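You operate a simulated robot arm through the tools that you are given. There is no shell and no other tool.

The job below is to be done with a simulated two-armed robot. You get a single attempt, and the scene is never put back.

JOB
Seat the loose blue strand's peg, wind up the slack and restart the take-up.
Fine: take-up switch off before the peg is lifted; teal-topped peg from the tray into the teal comb's slot before the small spool of its colour; handwheel clockwise till the strands hang taut; the display ends on Running; other pegs, the plugs and the reset button stay. Where these are worked on the way, their far stop is far enough and under half their travel is too little: take-up switch.
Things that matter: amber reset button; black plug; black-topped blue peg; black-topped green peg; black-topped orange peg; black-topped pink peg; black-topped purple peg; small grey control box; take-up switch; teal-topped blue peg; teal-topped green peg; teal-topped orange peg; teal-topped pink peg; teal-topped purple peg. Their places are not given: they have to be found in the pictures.

It is judged by the outcome, as a careful person would: the job done as asked, and still so three seconds after it is handed in. It fails if anything else is knocked over, pushed out of place, dropped, spilled or broken.

ROBOT AND FRAMES
Two 7-joint arms with fingered hands on one trunk that stands fixed in place. Base frame: the origin is at the foot of the trunk, x ahead of it, y to its left, z up. Units: mm, degrees, N and s.
The left shoulder is at [50, 214, 869], the right one opposite. With the tool pointing down near the work surface each hand reaches from about 400 to 880 mm from the base axis, measured 20 degrees to its own side. Payload 3 kg a hand.
Tool frame (each hand has its own): the origin (TCP) lies between the finger pads and is the grasp point; the fingertips stand 26 mm ahead of it; z points along the fingers, y is the line along which they close. Largest opening 132 mm; the body of the gripper starts 73 mm behind the TCP. The gripper is a hand of 3 fingers: y runs from the thumb to the fingers, the wrist lies at [0, 0, -229] in the tool frame, and closing takes about 1.5 s.
Orientation is that of the tool frame in the base frame, as a unit quaternion [w, x, y, z]. With the fingers straight down and closing along the base's y, the tool's x points along the base's -x, its y along +y and its z along -z.

CONTROLS
- The arms move only by the tool send_rows. It takes "left_series", "right_series" or both (then of equal length, played together; a hand with none holds still); each is a list of rows, each a list of 7 numbers: the shift along the base's x, y, z in units of 300 mm (1.0 is 300 mm), then the turn, a rotation vector about the base's x, y, z in units of 90 degrees (1.0 is 90 degrees), then the finger opening in mm, from 0 to 132. In form: [[x, y, z, rx, ry, rz, fingers], ...]. A call has 1 to 20 rows; each row is the pose to reach, as a shift and turn from the pose commanded when the call began. A call with a number of a shift or a turn outside -1 to 1 is refused whole. Rows are played at 5 a second. More than 50 mm and 8.6 degrees between two rows, or a gripper value outside its range, and nothing of the call is played. Where a pose cannot be reached the arm comes as near as it can. A force on the tool above 40 N (or 10 N above the force at the start of the call, whichever is more), or a blocked arm, ends the call early, and 0.2 s more pass. The fingers move at their own pace (about 72 mm/s each) and stop on an object; they squeeze with about 25 N. The grip force told is the motor's: it shows also when the fingers shut on nothing. Time passes only in rows, and 0.2 s behind the last, so rows that repeat a pose let the fingers close. The reply holds the time, the measured pose of the TCP, the force on the tool along the base axes, the opening and the grip force, in the units named above and with some noise, with the torque about the TCP (base axes, N m) and any sound that the robot's microphone picked up.
- Cameras (640 x 400 px; columns grow to the right, rows downward): "scene" is now at [28.3, -13.4, 1503.1]; the picture's right is [-0.29, -0.96, 0.00], its down [-0.71, 0.22, -0.67] and it looks along [0.64, -0.20, -0.74] (base axes); focal length 281 px, centre (320, 200). "left" rides on the left gripper at [-62, 3, -92] in its tool frame; the picture's right is [-0.05, -1.00, 0.00], its down [0.83, -0.04, -0.56] and it looks along [0.55, -0.03, 0.83] (tool axes); focal length 230 px, centre (320, 200). "right" rides on the right gripper at [62, 3, -92] in its tool frame; the picture's right is [-0.05, 1.00, 0.00], its down [-0.83, -0.04, -0.56] and it looks along [-0.55, -0.03, 0.83] (tool axes); focal length 230 px, centre (320, 200).
- camera(camera): a new picture of that camera. The clock stands still meanwhile.
- set_grasp(shape, hand): the hand has 3 fingers and takes this shape, open, in about a second: jaw (thumb against the fingers, like two jaws); tri (thumb and two fingers); tip (a fingertip pinch); poke (one finger out to press); point (the index stretched); flat (the hand flat); cup (the hand cupped); fist (a fist). The gripper value then closes the fingers along that shape, each until it touches; the sizes above hold for jaw. It gives what a move gives, with no picture.
- head_to(pan, tilt): turns the head with the scene camera to pan (to the left, within 86 degrees either way) and tilt (down, from -29 to 69), counted from straight ahead of the robot. It gives what a move gives.
- pixel_to_xyz(camera, pixels): for up to 12 pixels [column, row] of the newest picture of that camera ("zoom" is the newest enlarged one), the place [x, y, z] in the base frame of the surface seen there, good to about 3 mm, but the place of the scene camera against the robot may be out by one fixed shift of up to 25 mm in any direction. The clock stands still meanwhile.
- enlarge(camera, box): a new picture of the part [left, top, right, bottom] of that camera's present view, enlarged. The clock stands still meanwhile.
- finish_job(): hands the job in; it is judged then, once.

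Open the grippers and draw the arms clear of the work before you hand the job in, unless the task says otherwise.

The tools are called after "Emit:" as name(argument=value, ...) on one line, values as JSON. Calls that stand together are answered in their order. send_rows: Moves the arms, as the interface text tells. Its arguments: {"type":"object","properties":{"left_series":{"type":"array","items":{"type":"array","items":{"type":"number"}}},"right_series":{"type":"array","items":{"type":"array","items":{"type":"number"}}}},"required":[]} The other tools are called the same way: set_grasp (shape, hand) gives the hand a shape; head_to (pan, tilt) turns the head that bears the scene camera; camera (camera) takes a picture; pixel_to_xyz (camera, pixels) gives the place of the surface under pixels of a picture; enlarge (camera, box) takes an enlarged picture of a part of a camera's view; finish_job () hands the job in.

At the start:

```text
time_s: 0.0
left_eef_pos: [436.8, -3.0, 1186.6]
left_ee_rot: [0.001, 0.185, 0.983, 0.0]
left_force: [0.6, 0.4, -0.5]
left_moment: [0.02, 0.01, 0.02]
left_grip_width: 132.1
left_grasp_force: 0.1
left_shape: jaw
right_eef_pos: [351.5, -400.9, 1243.4]
right_ee_rot: [0.0, 0.185, 0.983, 0.0]
right_force: [0.5, 0.0, 0.4]
right_moment: [-0.01, -0.01, 0.0]
right_grip_width: 131.9
right_grasp_force: 0.1
right_shape: jaw
head pan, tilt: [-17.0, 48.0]
```

scene: 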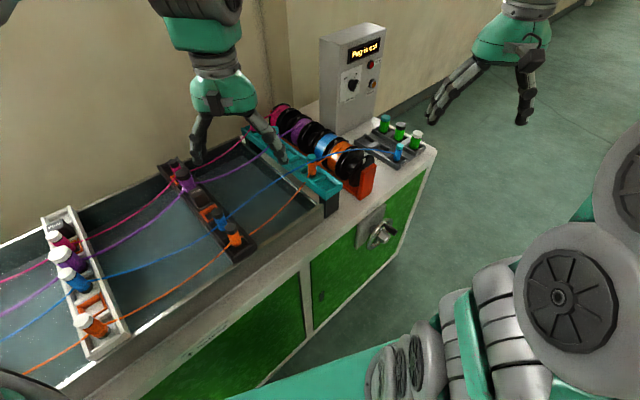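
right: 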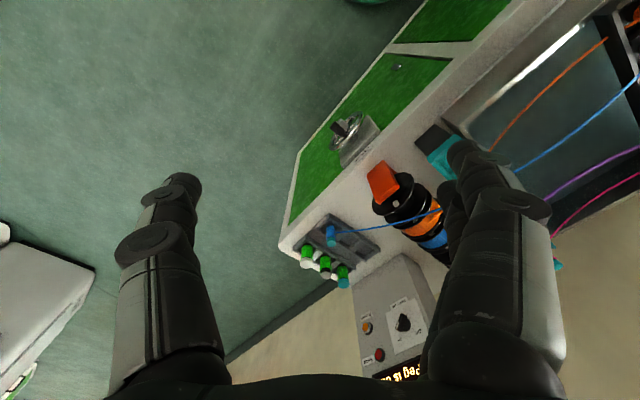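
left: 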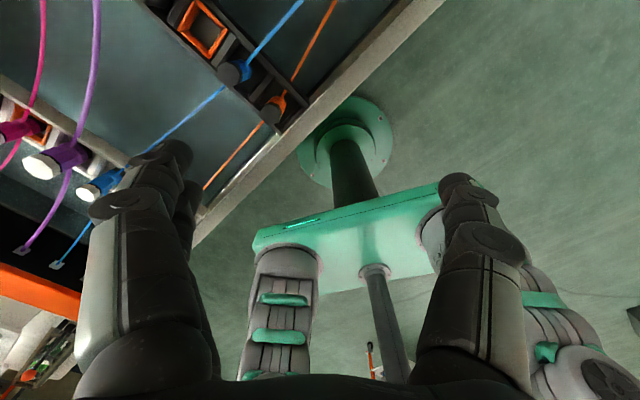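

The scene shows the control box near (350,75), the tray near (395,145), the teal comb near (300,170) and the handwheel near (380,235). I enlarge these parts first.

Emit:
enlarge(camera="scene", box=[300, 10, 460, 110])

Emit:
enlarge(camera="scene", box=[230, 90, 450, 228])

Emit:
enlarge(camera="scene", box=[330, 190, 450, 265])

Emit:
enlarge(camera="right", box=[260, 80, 580, 280])

Emit:
enlarge(camera="right", box=[280, 200, 480, 400])

```text
4.00 times, centred on (380, 60) of scene
```

zoom: 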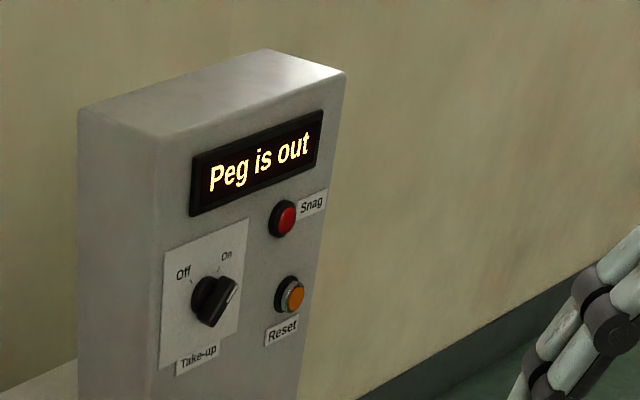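

```text
2.90 times, centred on (340, 159) of scene
```

zoom: 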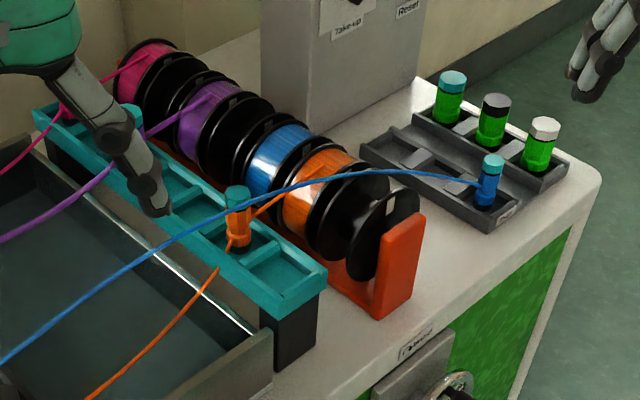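

```text
5.33 times, centred on (390, 228) of scene
```

zoom: 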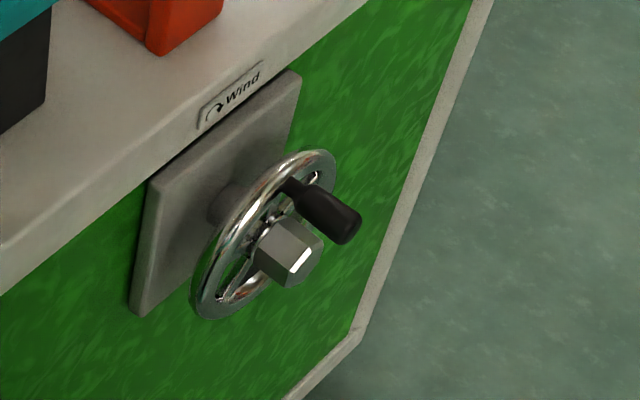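

```text
2.00 times, centred on (420, 180) of right
```

zoom: 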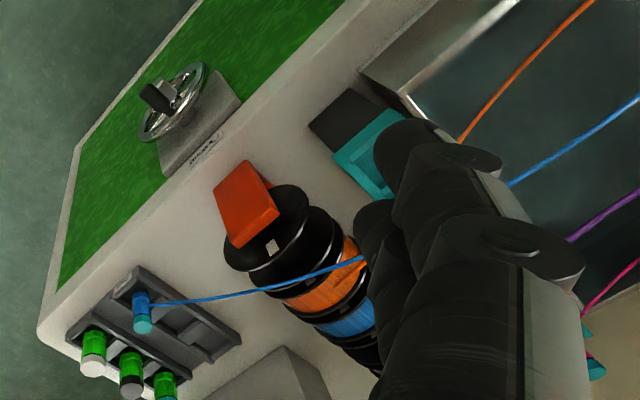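

```text
2.00 times, centred on (380, 300) of right
```

zoom: 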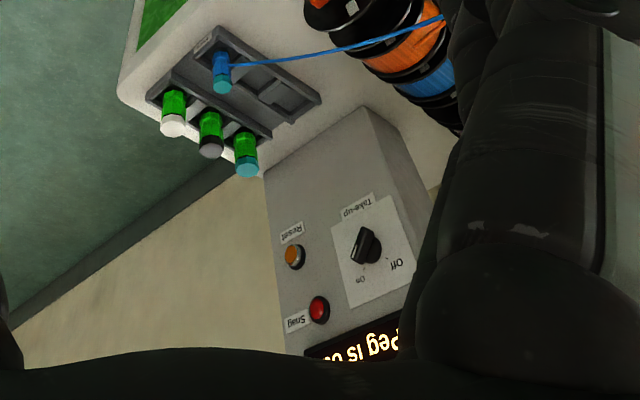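

The tray's blue peg with a teal top is at about (398,150). Next I measure key points on the comb, tray, box and wheel.

Emit:
camera(camera="scene")

Emit:
pixel_to_xyz(camera="scene", pixels=[[398, 147], [383, 118], [399, 128], [416, 133], [434, 149], [338, 186], [326, 198], [310, 160], [352, 82], [372, 84], [371, 65], [365, 50]])

Emit:
pixel_to_xyz(camera="scene", pixels=[[384, 238], [392, 230], [370, 246], [374, 210], [355, 240], [400, 195], [320, 265], [367, 187], [240, 135], [330, 37], [384, 32], [375, 112]])

```text
taken
```

scene: 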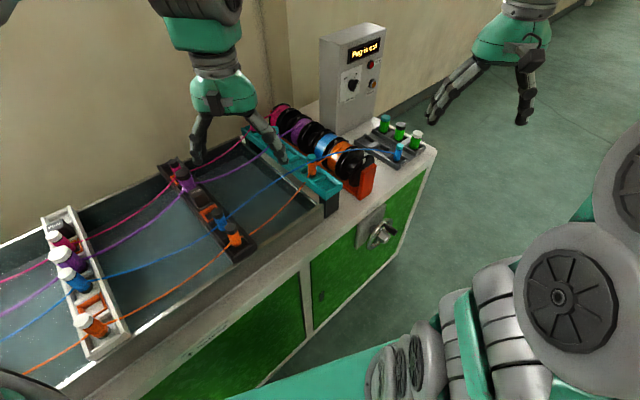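

```text
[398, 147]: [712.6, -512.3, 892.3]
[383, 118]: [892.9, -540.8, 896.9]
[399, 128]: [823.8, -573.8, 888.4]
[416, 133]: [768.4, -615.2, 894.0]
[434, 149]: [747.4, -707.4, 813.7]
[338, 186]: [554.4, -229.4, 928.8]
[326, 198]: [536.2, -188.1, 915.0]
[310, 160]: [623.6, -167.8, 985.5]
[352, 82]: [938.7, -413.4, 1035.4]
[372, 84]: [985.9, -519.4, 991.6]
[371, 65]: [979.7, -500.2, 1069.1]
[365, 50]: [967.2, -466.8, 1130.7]
```

```text
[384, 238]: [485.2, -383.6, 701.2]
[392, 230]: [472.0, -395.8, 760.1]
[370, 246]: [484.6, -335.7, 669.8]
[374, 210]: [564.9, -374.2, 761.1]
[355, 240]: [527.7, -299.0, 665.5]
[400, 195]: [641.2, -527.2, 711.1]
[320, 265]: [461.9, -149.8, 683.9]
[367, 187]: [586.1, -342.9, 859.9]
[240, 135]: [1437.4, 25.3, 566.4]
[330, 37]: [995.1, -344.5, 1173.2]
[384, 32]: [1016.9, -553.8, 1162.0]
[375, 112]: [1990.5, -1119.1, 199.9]
```

I zoom on the switch from the right camera and on the comb slots for detail.

Emit:
enlarge(camera="right", box=[370, 290, 434, 354])

Emit:
enlarge(camera="scene", box=[336, 60, 392, 100])

Emit:
enlarge(camera="scene", box=[350, 105, 440, 175])

Emit:
enlarge(camera="scene", box=[230, 100, 380, 220])

Emit:
enlarge(camera="scene", box=[0, 150, 260, 380])

```text
6.25 times, centred on (402, 322) of right
```

zoom: 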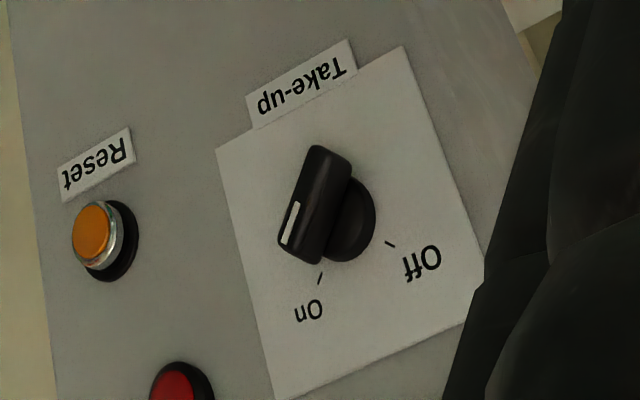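

```text
10.00 times, centred on (364, 80) of scene
```

zoom: 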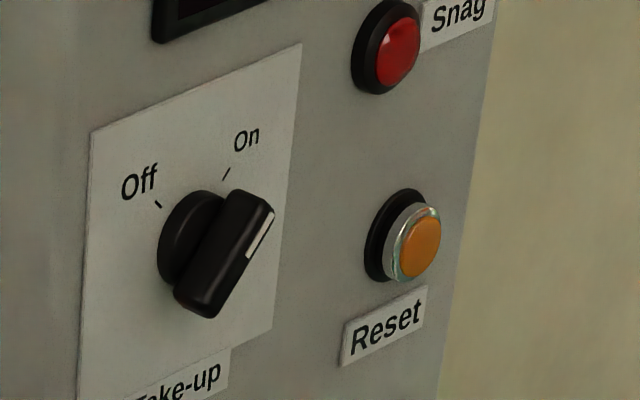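

```text
5.71 times, centred on (395, 140) of scene
```

zoom: 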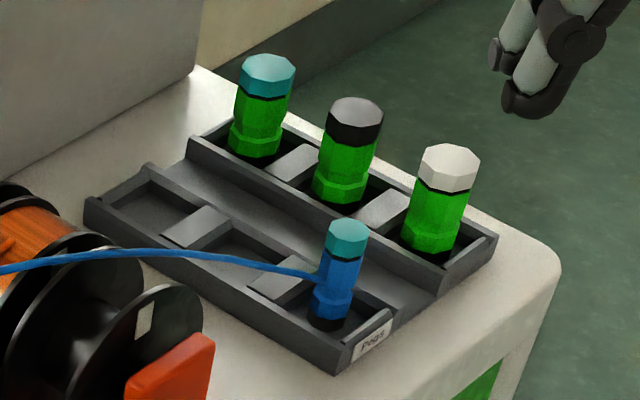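

```text
3.33 times, centred on (305, 160) of scene
```

zoom: 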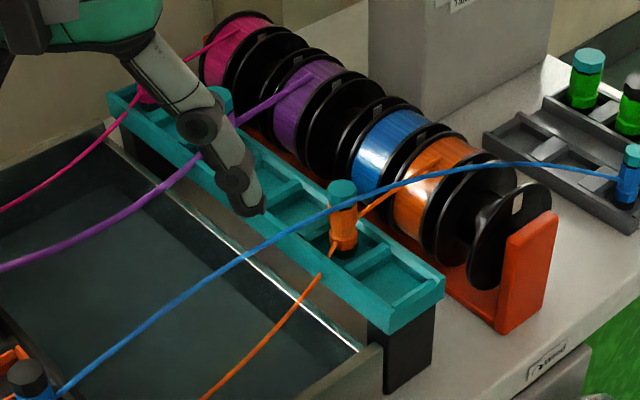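

```text
1.74 times, centred on (130, 265) of scene
```

zoom: 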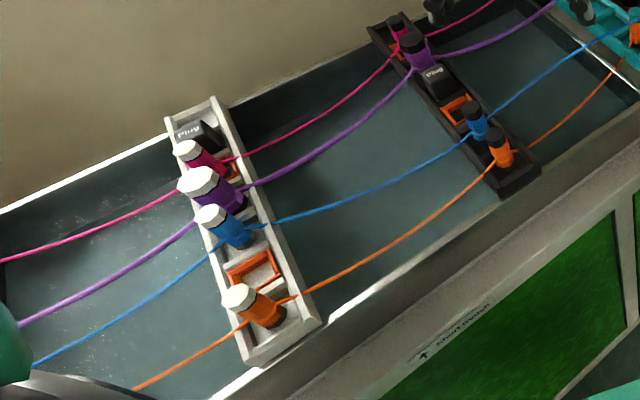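

The left hand hides the comb slots at about (265,150) of the scene. I move the left hand to its own side, away from the work.

Emit:
send_rows(left_series=[[-0.05, 0.15, 0, 0, 0, 0, 132], [-0.1, 0.3, 0, 0, 0, 0, 132], [-0.15, 0.45, 0, 0, 0, 0, 132], [-0.2, 0.6, 0, 0, 0, 0, 132], [-0.25, 0.75, 0, 0, 0, 0, 132], [-0.3, 0.9, 0, 0, 0, 0, 132], [-0.3, 1.0, 0, 0, 0, 0, 132]])

Emit:
camera(camera="scene")

Emit:
enlarge(camera="scene", box=[220, 80, 380, 220])

```text
time_s: 1.6
left_eef_pos: [346.8, 298.2, 1188.9]
left_ee_rot: [0.0, 0.186, 0.983, 0.0]
left_force: [0.7, -0.1, 0.4]
left_moment: [0.0, 0.01, -0.01]
left_grip_width: 131.8
left_grasp_force: 0.1
left_shape: jaw
right_eef_pos: [352.5, -401.2, 1244.6]
right_ee_rot: [0.0, 0.185, 0.983, 0.0]
right_force: [-0.6, 0.2, -0.2]
right_moment: [0.03, 0.0, -0.03]
right_grip_width: 131.8
right_grasp_force: 0.1
right_shape: jaw
head pan, tilt: [-17.0, 48.0]
```

```text
taken
```

scene: 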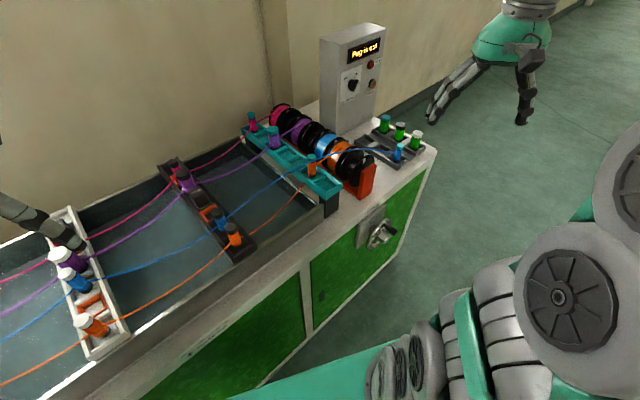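

```text
2.86 times, centred on (300, 150) of scene
```

zoom: 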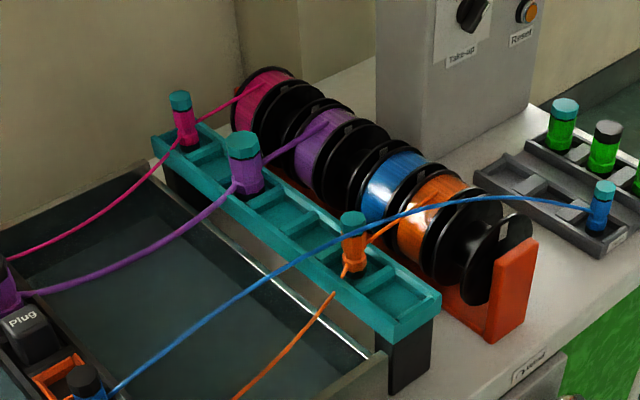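

The comb appears to have seven slots: pink, empty, purple, empty, empty, orange, empty; the spools match, with blue just before orange. I move the right hand over so its camera looks down on the comb.

Emit:
send_rows(right_series=[[0.04, 0.15, 0, 0, 0, 0, 132], [0.08, 0.3, 0, 0, 0, 0, 132], [0.12, 0.45, 0, 0, 0, 0, 132], [0.16, 0.6, 0, 0, 0, 0, 132], [0.2, 0.75, 0, 0, 0, 0, 132], [0.23, 0.9, 0, 0, 0, 0, 132], [0.23, 0.9, 0, 0, 0, 0, 132]])

Emit:
camera(camera="right")

Emit:
enlarge(camera="right", box=[200, 100, 460, 300])

```text
time_s: 3.2
left_eef_pos: [345.3, 297.4, 1187.4]
left_ee_rot: [0.0, 0.186, 0.983, 0.0]
left_force: [0.1, -1.0, -0.5]
left_moment: [0.0, 0.02, -0.02]
left_grip_width: 132.0
left_grasp_force: 0.1
left_shape: jaw
right_eef_pos: [420.0, -129.6, 1244.2]
right_ee_rot: [0.0, 0.186, 0.983, 0.0]
right_force: [-0.4, -0.4, -0.4]
right_moment: [0.01, -0.03, 0.03]
right_grip_width: 132.0
right_grasp_force: 0.0
right_shape: jaw
head pan, tilt: [-17.0, 48.0]
```

```text
taken
```

right: 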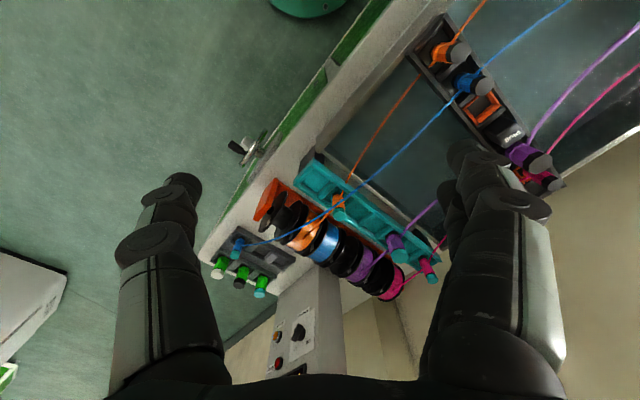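

```text
2.00 times, centred on (330, 200) of right
```

zoom: 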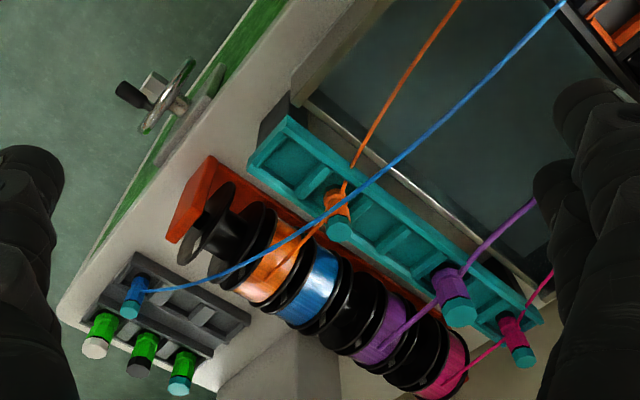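

This view shows the comb well. I enlarge it and then measure slots, pegs and spools.

Emit:
enlarge(camera="right", box=[290, 140, 440, 290])

Emit:
pixel_to_xyz(camera="right", pixels=[[239, 243], [337, 213], [395, 255], [426, 280], [303, 160], [314, 180], [328, 190], [355, 212], [370, 222], [383, 233], [305, 237], [325, 245]])

Emit:
pixel_to_xyz(camera="right", pixels=[[300, 332], [277, 337], [279, 362], [245, 147], [235, 146], [252, 152], [262, 140], [218, 273], [241, 283], [260, 294], [410, 276], [290, 300]])

```text
2.67 times, centred on (365, 215) of right
```

zoom: 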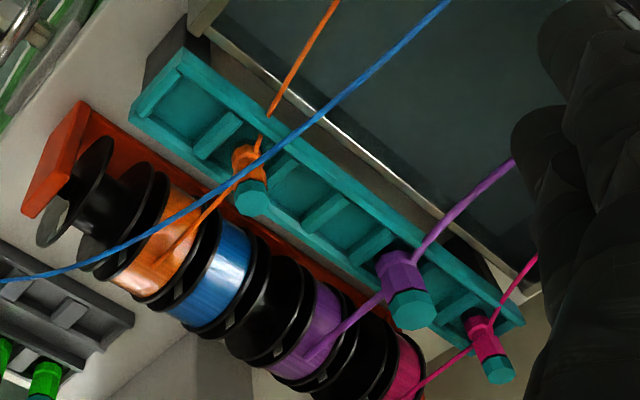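

```text
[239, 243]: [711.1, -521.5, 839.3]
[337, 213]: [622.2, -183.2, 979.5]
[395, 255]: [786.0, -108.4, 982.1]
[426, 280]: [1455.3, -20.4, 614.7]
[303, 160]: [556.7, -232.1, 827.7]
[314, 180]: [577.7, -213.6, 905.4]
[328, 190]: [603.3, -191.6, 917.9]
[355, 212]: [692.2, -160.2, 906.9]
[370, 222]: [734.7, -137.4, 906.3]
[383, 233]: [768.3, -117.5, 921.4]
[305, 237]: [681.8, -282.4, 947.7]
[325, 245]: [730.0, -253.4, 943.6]
```

```text
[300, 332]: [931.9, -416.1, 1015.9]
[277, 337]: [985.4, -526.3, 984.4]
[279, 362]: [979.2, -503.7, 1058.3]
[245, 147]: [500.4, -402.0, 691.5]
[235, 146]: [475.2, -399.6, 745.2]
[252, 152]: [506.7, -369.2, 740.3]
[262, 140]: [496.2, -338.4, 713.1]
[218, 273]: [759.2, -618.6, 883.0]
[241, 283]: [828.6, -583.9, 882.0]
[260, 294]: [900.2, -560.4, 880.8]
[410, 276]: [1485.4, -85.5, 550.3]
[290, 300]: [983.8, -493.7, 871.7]
```

Slots run from near to far. I measure slot floors, dividers and spool tops in this zoom.

Emit:
pixel_to_xyz(camera="zoom", pixels=[[185, 100], [217, 135], [247, 200], [279, 172], [305, 190], [326, 210], [348, 228], [370, 246], [408, 308], [437, 283], [462, 303], [496, 372]])

Emit:
pixel_to_xyz(camera="zoom", pixels=[[163, 235], [218, 265], [308, 325], [404, 365], [180, 55], [520, 318], [135, 108], [500, 292], [318, 170], [278, 215], [290, 225], [330, 185]])

```text
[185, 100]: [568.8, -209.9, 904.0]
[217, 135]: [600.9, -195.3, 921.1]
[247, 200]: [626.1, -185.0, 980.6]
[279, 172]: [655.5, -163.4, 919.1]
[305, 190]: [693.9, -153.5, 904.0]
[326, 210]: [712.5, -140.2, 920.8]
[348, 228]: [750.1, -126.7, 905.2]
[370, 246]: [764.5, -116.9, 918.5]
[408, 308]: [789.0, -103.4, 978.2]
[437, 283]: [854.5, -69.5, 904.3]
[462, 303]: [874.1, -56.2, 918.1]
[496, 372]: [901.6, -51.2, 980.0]
```

```text
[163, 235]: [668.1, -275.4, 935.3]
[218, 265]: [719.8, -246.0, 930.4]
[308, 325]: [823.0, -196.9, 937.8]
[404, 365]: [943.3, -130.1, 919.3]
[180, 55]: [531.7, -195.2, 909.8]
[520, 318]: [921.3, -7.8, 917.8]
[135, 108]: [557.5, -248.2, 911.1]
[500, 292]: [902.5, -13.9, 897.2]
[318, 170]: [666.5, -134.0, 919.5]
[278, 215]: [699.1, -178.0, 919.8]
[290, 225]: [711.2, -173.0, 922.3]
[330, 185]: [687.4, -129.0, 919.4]
```

The comb runs away from the robot along about (0.90, 0.435), pitch about 60 mm; the blue slot is the one just behind the orange peg, near (684,-155). First the switch: I yaw the right hand to face the box and shift it right.

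Emit:
send_rows(right_series=[[0.058, -0.113, 0, 0, 0, 0.065, 100], [0.117, -0.225, 0, 0, 0, 0.13, 100], [0.175, -0.338, 0, 0, 0, 0.195, 100], [0.233, -0.45, 0, 0, 0, 0.26, 100], [0.292, -0.563, 0, 0, 0, 0.325, 100], [0.35, -0.675, 0, 0, 0, 0.39, 100], [0.408, -0.788, 0, 0, 0, 0.455, 100], [0.467, -0.9, 0, 0, 0, 0.52, 100]])

```text
time_s: 5.0
left_eef_pos: [345.6, 297.0, 1187.3]
left_ee_rot: [-0.001, 0.185, 0.983, -0.001]
left_force: [0.2, 0.0, -0.3]
left_moment: [0.02, -0.01, -0.03]
left_grip_width: 131.7
left_grasp_force: 0.0
left_shape: jaw
right_eef_pos: [555.2, -403.6, 1219.0]
right_ee_rot: [-0.001, -0.22, 0.975, -0.001]
right_force: [-0.3, 0.5, 0.3]
right_moment: [0.0, 0.02, 0.02]
right_grip_width: 100.3
right_grasp_force: 0.0
right_shape: jaw
right hand out of reach, approached as far as the arm can: row 8
head pan, tilt: [-17.0, 48.0]
```

The hand now faces the box in yaw but is stretched upward. Next I pitch the fingers up to horizontal while moving forward and down in front of the box.

Emit:
send_rows(right_series=[[0.05, -0.03, -0.1, 0.0358, -0.075, 0, 100], [0.1, -0.06, -0.16, 0.0717, -0.15, 0, 100], [0.15, -0.09, -0.2, 0.1075, -0.225, 0, 100], [0.2, -0.12, -0.24, 0.1433, -0.3, 0, 100], [0.25, -0.15, -0.28, 0.179, -0.375, 0, 100], [0.3, -0.18, -0.32, 0.215, -0.45, 0, 100], [0.35, -0.21, -0.36, 0.2508, -0.525, 0, 100], [0.4, -0.24, -0.4, 0.2867, -0.6, 0, 100], [0.45, -0.27, -0.44, 0.3225, -0.675, 0, 100], [0.5, -0.3, -0.48, 0.3583, -0.75, 0, 100], [0.55, -0.33, -0.5, 0.394, -0.825, 0, 100], [0.6, -0.367, -0.5, 0.43, -0.9, 0, 100]])

Emit:
camera(camera="right")

Emit:
camera(camera="scene")

```text
time_s: 7.8
left_eef_pos: [346.5, 297.2, 1187.2]
left_ee_rot: [-0.001, 0.186, 0.983, 0.0]
left_force: [0.0, -0.6, 0.3]
left_moment: [0.06, -0.04, 0.01]
left_grip_width: 131.9
left_grasp_force: 0.2
left_shape: jaw
right_eef_pos: [733.7, -482.0, 1306.7]
right_ee_rot: [0.7, -0.136, 0.626, 0.316]
right_force: [0.2, 0.2, 0.0]
right_moment: [-0.01, -0.03, 0.03]
right_grip_width: 100.1
right_grasp_force: 0.1
right_shape: jaw
right hand out of reach, approached as far as the arm can: row 9, 10, 11, 12
head pan, tilt: [-17.0, 48.0]
stopped in row 12 (right hand): the arm was blocked; the commanded pose is now the measured one
```

```text
taken
```

right: 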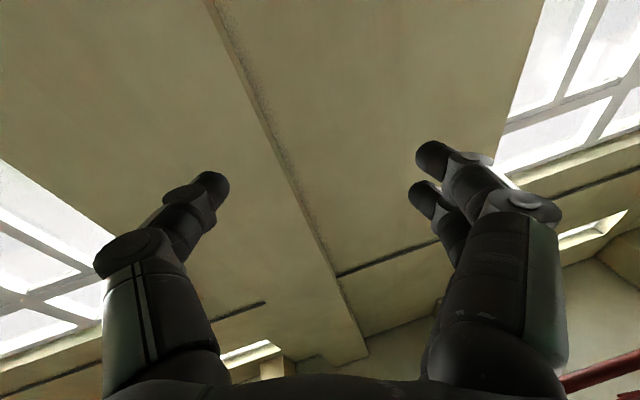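

```text
taken
```

scene: 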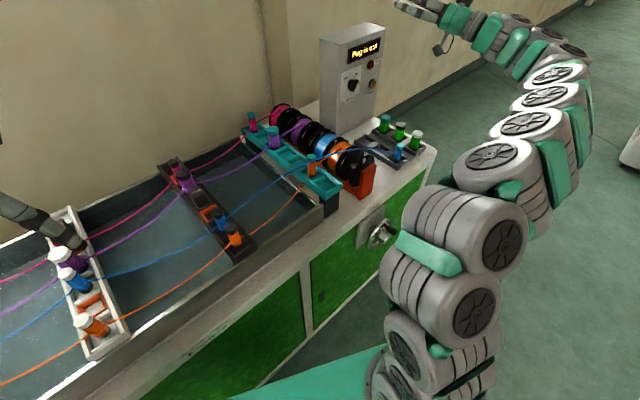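

The hand ended too high and rolled by about 20°, with z at 1307. I bring it down and correct the orientation.

Emit:
send_rows(right_series=[[-0.02, -0.012, -0.09, -0.022, 0.0035, -0.016, 100], [-0.04, -0.024, -0.18, -0.043, 0.007, -0.033, 100], [-0.05, -0.036, -0.27, -0.065, 0.0105, -0.049, 100], [-0.06, -0.048, -0.36, -0.087, 0.014, -0.065, 100], [-0.06, -0.06, -0.45, -0.108, 0.0175, -0.081, 100], [-0.06, -0.072, -0.54, -0.13, 0.021, -0.098, 100], [-0.06, -0.084, -0.63, -0.151, 0.0245, -0.114, 100], [-0.06, -0.1, -0.7, -0.173, 0.028, -0.13, 100], [-0.06, -0.1, -0.75, -0.173, 0.028, -0.13, 100]])

Emit:
camera(camera="scene")

Emit:
camera(camera="right")

```text
time_s: 9.8
left_eef_pos: [344.4, 295.9, 1187.2]
left_ee_rot: [0.0, 0.186, 0.983, 0.0]
left_force: [0.4, 0.4, 0.7]
left_moment: [0.01, 0.03, 0.0]
left_grip_width: 131.9
left_grasp_force: 0.0
left_shape: jaw
right_eef_pos: [801.7, -598.9, 1116.6]
right_ee_rot: [0.69, -0.159, 0.688, 0.158]
right_force: [0.5, -0.4, -0.1]
right_moment: [0.01, 0.03, 0.02]
right_grip_width: 99.8
right_grasp_force: 0.1
right_shape: jaw
right hand out of reach, approached as far as the arm can: row 1, 2, 3, 4, 5, 6, 7, 8, 9
head pan, tilt: [-17.0, 48.0]
```

```text
taken
```

scene: 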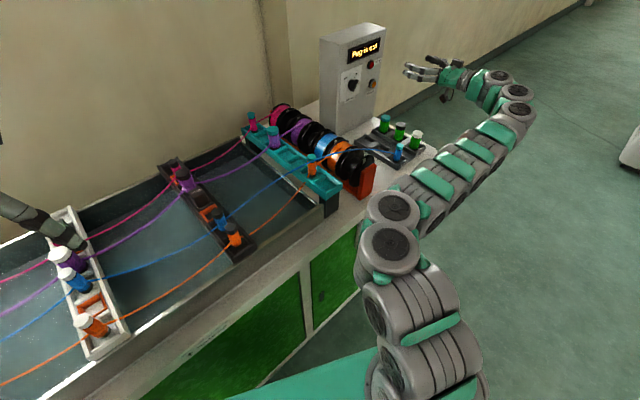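

```text
taken
```

right: 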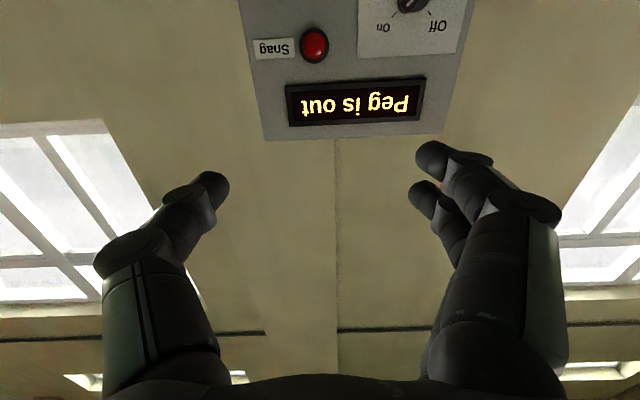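

The orientation is now exact, with fingers level toward the box, but the place lags the command. I send a hold row to see what the commanded pose is.

Emit:
send_rows(right_series=[[0, 0, 0, 0, 0, 0, 100], [0, 0, 0, 0, 0, 0, 100], [0, 0, 0, 0, 0, 0, 100]])

```text
time_s: 10.6
left_eef_pos: [346.6, 297.3, 1187.4]
left_ee_rot: [0.0, 0.186, 0.983, 0.0]
left_force: [0.0, 0.1, -0.3]
left_moment: [0.03, 0.02, -0.02]
left_grip_width: 131.9
left_grasp_force: 0.0
left_shape: jaw
right_eef_pos: [802.4, -598.0, 1116.0]
right_ee_rot: [0.69, -0.159, 0.688, 0.158]
right_force: [1.0, -0.3, -0.1]
right_moment: [0.0, 0.0, 0.01]
right_grip_width: 100.0
right_grasp_force: 0.1
right_shape: jaw
head pan, tilt: [-17.0, 48.0]
```

It holds with no complaint, so commands count from here. I move toward a spot about 150 mm in front of the switch.

Emit:
send_rows(right_series=[[-0.01, 0.09, -0.08, 0, 0, 0, 100], [-0.02, 0.18, -0.16, 0, 0, 0, 100], [-0.03, 0.28, -0.24, 0, 0, 0, 100], [-0.04, 0.377, -0.33, 0, 0, 0, 100], [-0.04, 0.377, -0.33, 0, 0, 0, 100]])

Emit:
camera(camera="right")

Emit:
camera(camera="scene")

```text
time_s: 11.8
left_eef_pos: [345.5, 297.4, 1186.7]
left_ee_rot: [0.0, 0.185, 0.983, 0.0]
left_force: [-0.6, 0.1, 0.3]
left_moment: [0.01, -0.03, -0.02]
left_grip_width: 132.2
left_grasp_force: 0.0
left_shape: jaw
right_eef_pos: [859.6, -546.0, 1021.1]
right_ee_rot: [0.691, -0.158, 0.688, 0.157]
right_force: [0.5, -0.4, 0.2]
right_moment: [-0.01, 0.01, 0.0]
right_grip_width: 100.3
right_grasp_force: 0.0
right_shape: jaw
right hand out of reach, approached as far as the arm can: row 1, 2, 3, 4, 5
head pan, tilt: [-17.0, 48.0]
```

```text
taken
```

right: 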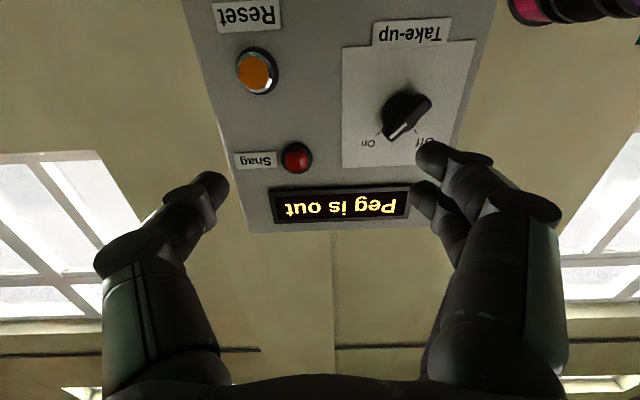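

```text
taken
```

scene: 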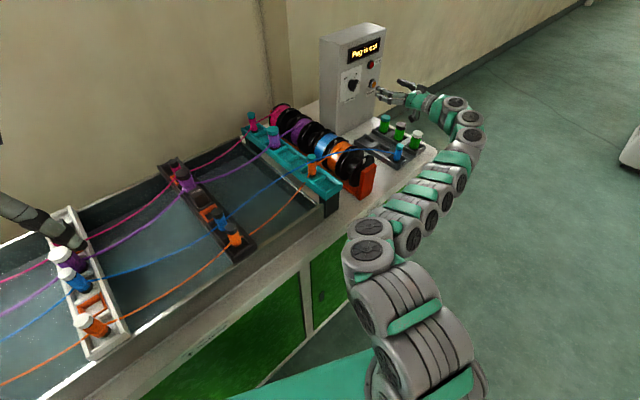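

The arm overshoots forward-right by about 90 mm since the wrist cannot bend enough with this yaw. I back off and try a straight-ahead yaw.

Emit:
send_rows(right_series=[[-0.06, 0.03, 0, 0, 0, -0.06, 100], [-0.12, 0.06, 0, 0, 0, -0.12, 100], [-0.18, 0.09, 0, 0, 0, -0.18, 100], [-0.24, 0.12, 0, 0, 0, -0.24, 100], [-0.27, 0.15, 0, 0, 0, -0.287, 100], [-0.27, 0.15, 0, 0, 0, -0.287, 100]])

Emit:
camera(camera="scene")

```text
time_s: 13.2
left_eef_pos: [345.6, 297.5, 1187.9]
left_ee_rot: [0.0, 0.186, 0.983, -0.001]
left_force: [0.1, 0.7, 0.8]
left_moment: [-0.01, -0.01, -0.01]
left_grip_width: 131.9
left_grasp_force: 0.0
left_shape: jaw
right_eef_pos: [924.0, -604.6, 1039.4]
right_ee_rot: [0.708, 0.0, 0.706, -0.001]
right_force: [0.6, 0.0, 0.2]
right_moment: [0.02, 0.01, 0.01]
right_grip_width: 100.2
right_grasp_force: 0.0
right_shape: jaw
right hand out of reach, approached as far as the arm can: row 1, 2, 3, 4, 5, 6
head pan, tilt: [-17.0, 48.0]
```

```text
taken
```

scene: 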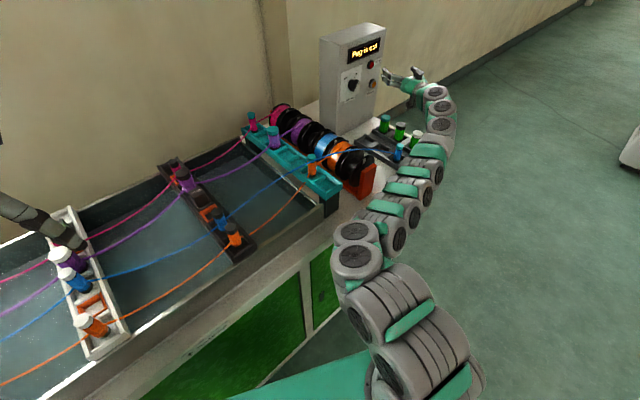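

The wrist stays nearly put, so the arm appears stuck almost straight. I pull it straight back to unbend from that position.

Emit:
send_rows(right_series=[[-0.12, 0, 0.0, 0, 0, 0, 100], [-0.24, 0, 0.0, 0, 0, 0, 100], [-0.36, 0, 0.0, 0, 0, 0, 100], [-0.48, 0, 0.0, 0, 0, 0, 100], [-0.6, 0, 0, 0, 0, 0, 100], [-0.72, 0, 0, 0, 0, 0, 100], [-0.84, 0, 0, 0, 0, 0, 100], [-0.84, 0, 0, 0, 0, 0, 100]])

Emit:
camera(camera="scene")

```text
time_s: 15.0
left_eef_pos: [346.2, 297.1, 1187.2]
left_ee_rot: [0.0, 0.186, 0.983, 0.0]
left_force: [-0.3, -0.4, -1.0]
left_moment: [0.02, -0.02, -0.01]
left_grip_width: 132.0
left_grasp_force: 0.0
left_shape: jaw
right_eef_pos: [815.9, -733.7, 1067.1]
right_ee_rot: [0.708, 0.0, 0.706, -0.001]
right_force: [0.2, -0.2, 0.4]
right_moment: [-0.01, -0.02, -0.01]
right_grip_width: 100.2
right_grasp_force: 0.1
right_shape: jaw
right hand out of reach, approached as far as the arm can: row 1, 2, 3, 4, 5, 6, 7, 8
head pan, tilt: [-17.0, 48.0]
```

```text
taken
```

scene: 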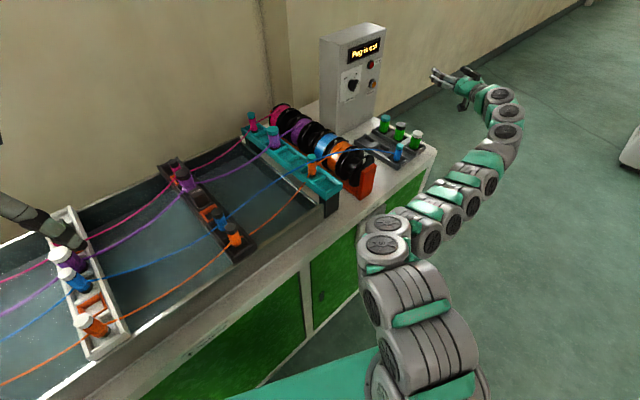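

The wrist stays 773 mm from the shoulder throughout, so the elbow is locked straight. I raise and retract the hand to make the elbow flex.

Emit:
send_rows(right_series=[[-0.06, 0.0, 0.13, 0, 0, 0, 100], [-0.12, 0.0, 0.26, 0, 0, 0, 100], [-0.2, 0.0, 0.39, 0, 0, 0, 100], [-0.3, 0.05, 0.5, 0, 0, 0, 100], [-0.4, 0.1, 0.6, 0, 0, 0, 100], [-0.5, 0.15, 0.7, 0, 0, 0, 100], [-0.6, 0.2, 0.8, 0, 0, 0, 100], [-0.7, 0.25, 0.8, 0, 0, 0, 100]])

```text
time_s: 16.8
left_eef_pos: [346.2, 296.5, 1187.0]
left_ee_rot: [0.0, 0.186, 0.983, 0.0]
left_force: [1.0, -0.2, 1.0]
left_moment: [0.01, -0.01, -0.02]
left_grip_width: 131.9
left_grasp_force: 0.1
left_shape: jaw
right_eef_pos: [672.4, -721.7, 1290.4]
right_ee_rot: [0.708, -0.001, 0.707, 0.0]
right_force: [0.6, 0.0, 0.7]
right_moment: [0.0, 0.04, 0.01]
right_grip_width: 100.0
right_grasp_force: 0.0
right_shape: jaw
right hand out of reach, approached as far as the arm can: row 1, 2, 4, 5, 6, 7, 8
head pan, tilt: [-17.0, 48.0]
```

Still straight at 768 mm. I swing the tool back to pointing down at an easier, nearer pose to let the elbow bend.

Emit:
send_rows(right_series=[[-0.05, 0.06, -0.02, 0, 0.083, 0, 100], [-0.1, 0.12, -0.04, 0, 0.167, 0, 100], [-0.15, 0.18, -0.06, 0, 0.25, 0, 100], [-0.2, 0.24, -0.08, 0, 0.333, 0, 100], [-0.25, 0.3, -0.1, 0, 0.417, 0, 100], [-0.3, 0.36, -0.15, 0, 0.5, 0, 100], [-0.35, 0.42, -0.2, 0, 0.583, 0, 100], [-0.4, 0.48, -0.25, 0, 0.667, 0, 100], [-0.45, 0.54, -0.3, 0, 0.75, 0, 100], [-0.5, 0.6, -0.35, 0, 0.833, 0, 100], [-0.55, 0.66, -0.4, 0, 0.917, 0, 100], [-0.57, 0.7, -0.45, 0, 1.0, 0, 100], [-0.57, 0.74, -0.5, 0, 1.0, 0, 100]])

Emit:
camera(camera="scene")

```text
time_s: 19.8
left_eef_pos: [345.8, 297.0, 1189.0]
left_ee_rot: [0.001, 0.186, 0.983, 0.0]
left_force: [-0.2, 0.5, 0.4]
left_moment: [-0.02, -0.02, 0.0]
left_grip_width: 131.8
left_grasp_force: 0.1
left_shape: jaw
right_eef_pos: [659.2, -405.9, 1062.9]
right_ee_rot: [-0.026, -0.083, 0.983, -0.165]
right_force: [0.3, 0.7, -0.6]
right_moment: [-0.05, -0.01, -0.01]
right_grip_width: 99.8
right_grasp_force: 0.0
right_shape: jaw
right hand out of reach, approached as far as the arm can: row 1, 2, 3, 4, 5, 6, 7, 8, 9, 10
head pan, tilt: [-17.0, 48.0]
stopped in row 13 (right hand): the arm was blocked; the commanded pose is now the measured one
```

```text
taken
```

scene: 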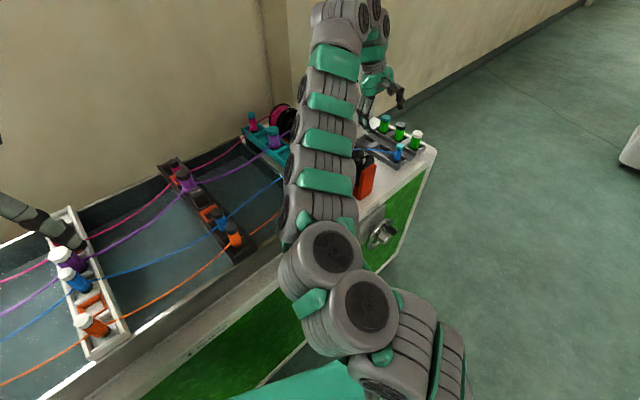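

The elbow has begun to bend again (wrist at 748 mm) and the tool is near vertical. I continue to a nearer pose and straighten the tool.

Emit:
send_rows(right_series=[[-0.08, 0.0, 0.02, 0.043, -0.003, 0, 100], [-0.16, 0.0, 0.04, 0.085, -0.006, 0, 100], [-0.24, 0.0, 0.06, 0.128, -0.01, 0, 100], [-0.32, 0.0, 0.08, 0.17, -0.013, 0, 100], [-0.4, 0.0, 0.1, 0.213, -0.016, 0, 100], [-0.48, 0.0, 0.1, 0.213, -0.016, 0, 100], [-0.5, 0.0, 0.1, 0.213, -0.016, 0, 100]])

Emit:
camera(camera="scene")

```text
time_s: 21.4
left_eef_pos: [345.7, 297.2, 1186.8]
left_ee_rot: [0.0, 0.186, 0.983, 0.0]
left_force: [-1.0, -0.2, -0.3]
left_moment: [-0.01, 0.01, -0.02]
left_grip_width: 132.0
left_grasp_force: 0.1
left_shape: jaw
right_eef_pos: [509.8, -403.3, 1093.0]
right_ee_rot: [0.0, -0.084, 0.996, 0.001]
right_force: [0.8, 0.4, -0.3]
right_moment: [0.03, -0.04, 0.0]
right_grip_width: 99.8
right_grasp_force: 0.1
right_shape: jaw
right hand out of reach, approached as far as the arm can: row 3
head pan, tilt: [-17.0, 48.0]
```

```text
taken
```

scene: 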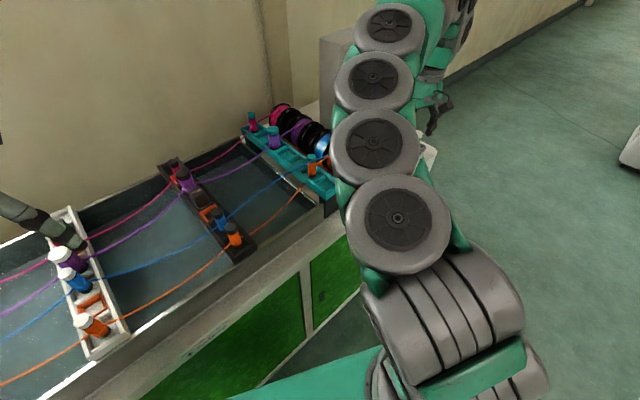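

The arm is free again. I set the yaw toward the box and lower a bit, before a pitch path that keeps the wrist well within reach.

Emit:
send_rows(right_series=[[0, 0.005, -0.04, 0, 0, 0.06, 100], [0, 0.01, -0.08, 0, 0, 0.12, 100], [0, 0.01, -0.11, 0, 0, 0.178, 100], [0, 0.01, -0.11, 0, 0, 0.178, 100]])

Emit:
send_rows(right_series=[[0.105, -0.011, -0.052, 0.0358, -0.075, 0, 100], [0.208, -0.022, -0.091, 0.0717, -0.15, 0, 100], [0.308, -0.035, -0.118, 0.1075, -0.225, 0, 100], [0.403, -0.051, -0.132, 0.1433, -0.3, 0, 100], [0.493, -0.069, -0.135, 0.179, -0.375, 0, 100], [0.576, -0.09, -0.128, 0.215, -0.45, 0, 100], [0.65, -0.116, -0.112, 0.2508, -0.525, 0, 100], [0.715, -0.146, -0.087, 0.2867, -0.6, 0, 100], [0.769, -0.181, -0.056, 0.3225, -0.675, 0, 100], [0.813, -0.221, -0.02, 0.3583, -0.75, 0, 100], [0.846, -0.267, 0.019, 0.394, -0.825, 0, 100], [0.867, -0.318, 0.06, 0.43, -0.9, 0, 100], [0.867, -0.318, 0.06, 0.43, -0.9, 0, 100]])

Emit:
camera(camera="scene")

Emit:
camera(camera="right")

```text
time_s: 22.4
left_eef_pos: [345.3, 297.2, 1186.4]
left_ee_rot: [-0.001, 0.186, 0.983, 0.0]
left_force: [0.2, -0.5, -0.4]
left_moment: [0.04, 0.01, 0.0]
left_grip_width: 131.9
left_grasp_force: 0.0
left_shape: jaw
right_eef_pos: [509.7, -401.6, 1057.8]
right_ee_rot: [-0.002, -0.223, 0.975, 0.001]
right_force: [-1.1, -0.2, -0.4]
right_moment: [-0.01, -0.03, -0.01]
right_grip_width: 99.9
right_grasp_force: 0.0
right_shape: jaw
head pan, tilt: [-17.0, 48.0]
```

```text
time_s: 25.2
left_eef_pos: [345.9, 297.1, 1187.8]
left_ee_rot: [0.0, 0.186, 0.983, 0.0]
left_force: [1.2, 0.1, 0.4]
left_moment: [-0.01, 0.02, 0.0]
left_grip_width: 131.6
left_grasp_force: 0.1
left_shape: jaw
right_eef_pos: [750.9, -446.7, 1272.2]
right_ee_rot: [0.645, -0.107, 0.735, 0.18]
right_force: [-1.2, 0.0, -0.6]
right_moment: [0.01, -0.02, 0.0]
right_grip_width: 100.1
right_grasp_force: 0.0
right_shape: jaw
right hand out of reach, approached as far as the arm can: row 1, 2, 3, 4, 5, 6, 7, 8, 9, 10, 11, 12, 13
head pan, tilt: [-17.0, 48.0]
```

```text
taken
```

scene: 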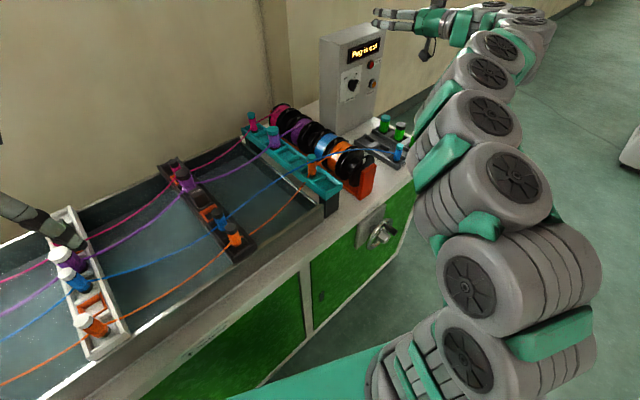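

```text
taken
```

right: 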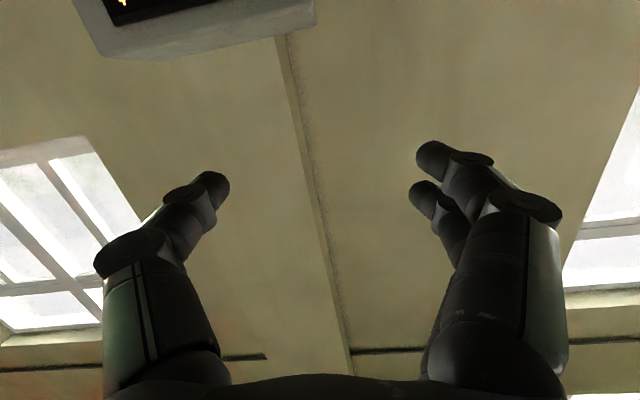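

The pitch path was refused at a joint limit but the hand is now nearly level at height 1272. I try descending in small steps and watch the error.

Emit:
send_rows(right_series=[[0, 0, -0.1, 0, 0, 0, 100], [0, 0, -0.2, 0, 0, 0, 100], [0, 0, -0.3, 0, 0, 0, 100], [0, 0, -0.3, 0, 0, 0, 100]])

```text
time_s: 26.2
left_eef_pos: [345.6, 297.2, 1187.9]
left_ee_rot: [0.0, 0.186, 0.983, 0.0]
left_force: [0.6, -0.1, -0.2]
left_moment: [0.01, -0.01, 0.0]
left_grip_width: 131.9
left_grasp_force: 0.1
left_shape: jaw
right_eef_pos: [761.3, -446.9, 1245.2]
right_ee_rot: [0.632, -0.094, 0.746, 0.188]
right_force: [-0.9, 0.1, -0.2]
right_moment: [0.02, -0.03, 0.01]
right_grip_width: 100.1
right_grasp_force: 0.1
right_shape: jaw
right hand out of reach, approached as far as the arm can: row 1, 2, 3, 4
head pan, tilt: [-17.0, 48.0]
```

The arm is caught in an awkward posture. I go back to tool-down at a nearer and lower place, where the wrist sits closer to shoulder height.

Emit:
send_rows(right_series=[[-0.044, 0.004, -0.136, -0.0394, 0.0825, 0, 100], [-0.102, 0.002, -0.268, -0.0788, 0.165, 0, 100], [-0.173, -0.007, -0.393, -0.118, 0.2475, 0, 100], [-0.257, -0.02, -0.51, -0.158, 0.33, 0, 100], [-0.352, -0.038, -0.617, -0.197, 0.4125, 0, 100], [-0.456, -0.06, -0.712, -0.236, 0.495, 0, 100], [-0.567, -0.087, -0.793, -0.276, 0.5775, 0, 100], [-0.685, -0.115, -0.861, -0.315, 0.66, 0, 100], [-0.807, -0.147, -0.913, -0.355, 0.7425, 0, 100], [-0.93, -0.177, -0.95, -0.394, 0.825, 0, 100], [-0.93, -0.177, -0.95, -0.394, 0.825, 0, 100]])

Emit:
camera(camera="scene")

```text
time_s: 28.6
left_eef_pos: [345.9, 296.3, 1187.9]
left_ee_rot: [-0.001, 0.186, 0.983, 0.0]
left_force: [0.2, 0.2, -0.6]
left_moment: [0.01, 0.03, 0.03]
left_grip_width: 131.8
left_grasp_force: 0.0
left_shape: jaw
right_eef_pos: [509.3, -522.8, 979.3]
right_ee_rot: [0.016, -0.158, 0.987, -0.007]
right_force: [0.7, 0.2, -0.7]
right_moment: [0.02, 0.04, 0.02]
right_grip_width: 100.0
right_grasp_force: 0.1
right_shape: jaw
right hand out of reach, approached as far as the arm can: row 1, 2, 3, 4, 5, 6, 7, 8, 9, 10, 11
head pan, tilt: [-17.0, 48.0]
```

```text
taken
```

scene: 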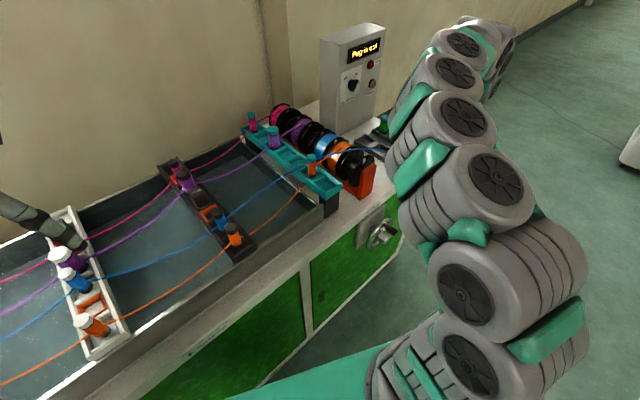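

With the forearm pointing about 34° right, I try pitching the hand up along the forearm's own direction, which should need the least wrist bend.

Emit:
send_rows(right_series=[[0.097, -0.049, -0.046, -0.0467, -0.0692, 0, 100], [0.192, -0.098, -0.08, -0.0933, -0.1383, 0, 100], [0.285, -0.144, -0.1, -0.14, -0.2075, 0, 100], [0.373, -0.188, -0.109, -0.1867, -0.2767, 0, 100], [0.457, -0.228, -0.106, -0.2333, -0.3458, 0, 100], [0.533, -0.263, -0.093, -0.28, -0.415, 0, 100], [0.602, -0.294, -0.071, -0.3267, -0.4842, 0, 100], [0.662, -0.318, -0.041, -0.3733, -0.5533, 0, 100], [0.713, -0.337, -0.004, -0.42, -0.6225, 0, 100], [0.753, -0.348, 0.038, -0.4667, -0.6917, 0, 100], [0.783, -0.353, 0.083, -0.5133, -0.7608, 0, 100], [0.803, -0.35, 0.13, -0.56, -0.83, 0, 100], [0.803, -0.35, 0.13, -0.56, -0.83, 0, 100]])

Emit:
camera(camera="scene")

```text
time_s: 31.4
left_eef_pos: [345.3, 297.5, 1187.7]
left_ee_rot: [0.0, 0.186, 0.983, 0.0]
left_force: [0.5, -0.8, -0.3]
left_moment: [0.02, 0.0, -0.02]
left_grip_width: 131.8
left_grasp_force: 0.0
left_shape: jaw
right_eef_pos: [829.9, -667.2, 1018.7]
right_ee_rot: [0.531, -0.114, 0.682, -0.489]
right_force: [-0.5, 0.6, 0.8]
right_moment: [0.01, -0.02, -0.02]
right_grip_width: 100.3
right_grasp_force: 0.1
right_shape: jaw
right hand out of reach, approached as far as the arm can: row 1, 2, 3, 4, 5, 6, 7, 8, 9, 10, 11, 12, 13
head pan, tilt: [-17.0, 48.0]
```

```text
taken
```

scene: 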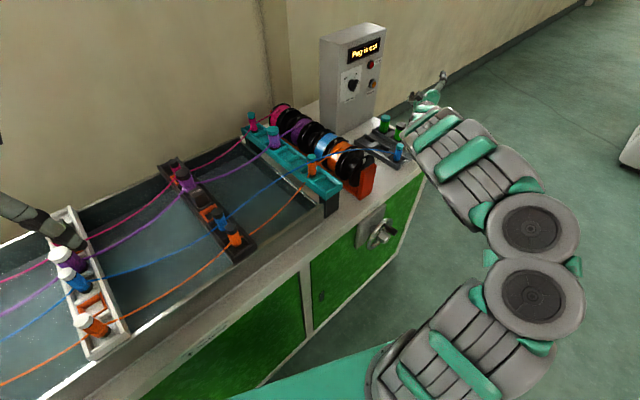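

The arm is now in a natural posture: elbow out at (535,250) and the hand level at about 1019. I swing the hand left by 30° in yaw with the wrist nearly fixed.

Emit:
send_rows(right_series=[[0.018, 0.09, 0, 0, 0, 0.083, 100], [0.023, 0.183, 0, 0, 0, 0.167, 100], [0.017, 0.283, 0, 0, 0, 0.25, 100], [-0.003, 0.383, 0, 0, 0, 0.333, 100], [-0.003, 0.383, 0, 0, 0, 0.333, 100]])

Emit:
camera(camera="right")

```text
time_s: 32.6
left_eef_pos: [346.4, 297.6, 1187.2]
left_ee_rot: [0.0, 0.186, 0.983, 0.0]
left_force: [-0.4, 0.1, -0.2]
left_moment: [-0.01, -0.03, 0.0]
left_grip_width: 131.9
left_grasp_force: 0.0
left_shape: jaw
right_eef_pos: [876.1, -567.6, 1035.0]
right_ee_rot: [0.611, -0.226, 0.648, -0.394]
right_force: [-0.3, 0.1, -0.1]
right_moment: [-0.02, 0.01, -0.02]
right_grip_width: 100.1
right_grasp_force: 0.1
right_shape: jaw
right hand out of reach, approached as far as the arm can: row 1, 2, 3, 4, 5
head pan, tilt: [-17.0, 48.0]
```

```text
taken
```

right: 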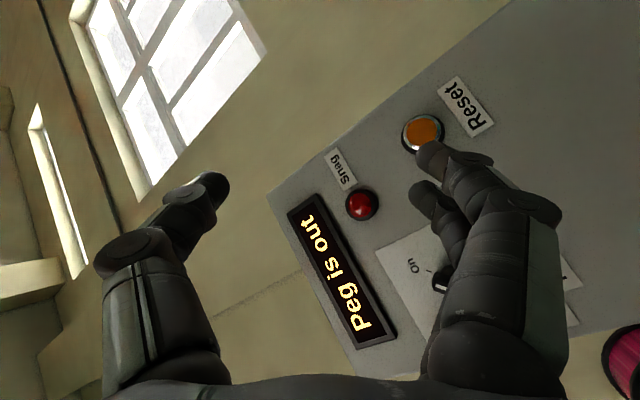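

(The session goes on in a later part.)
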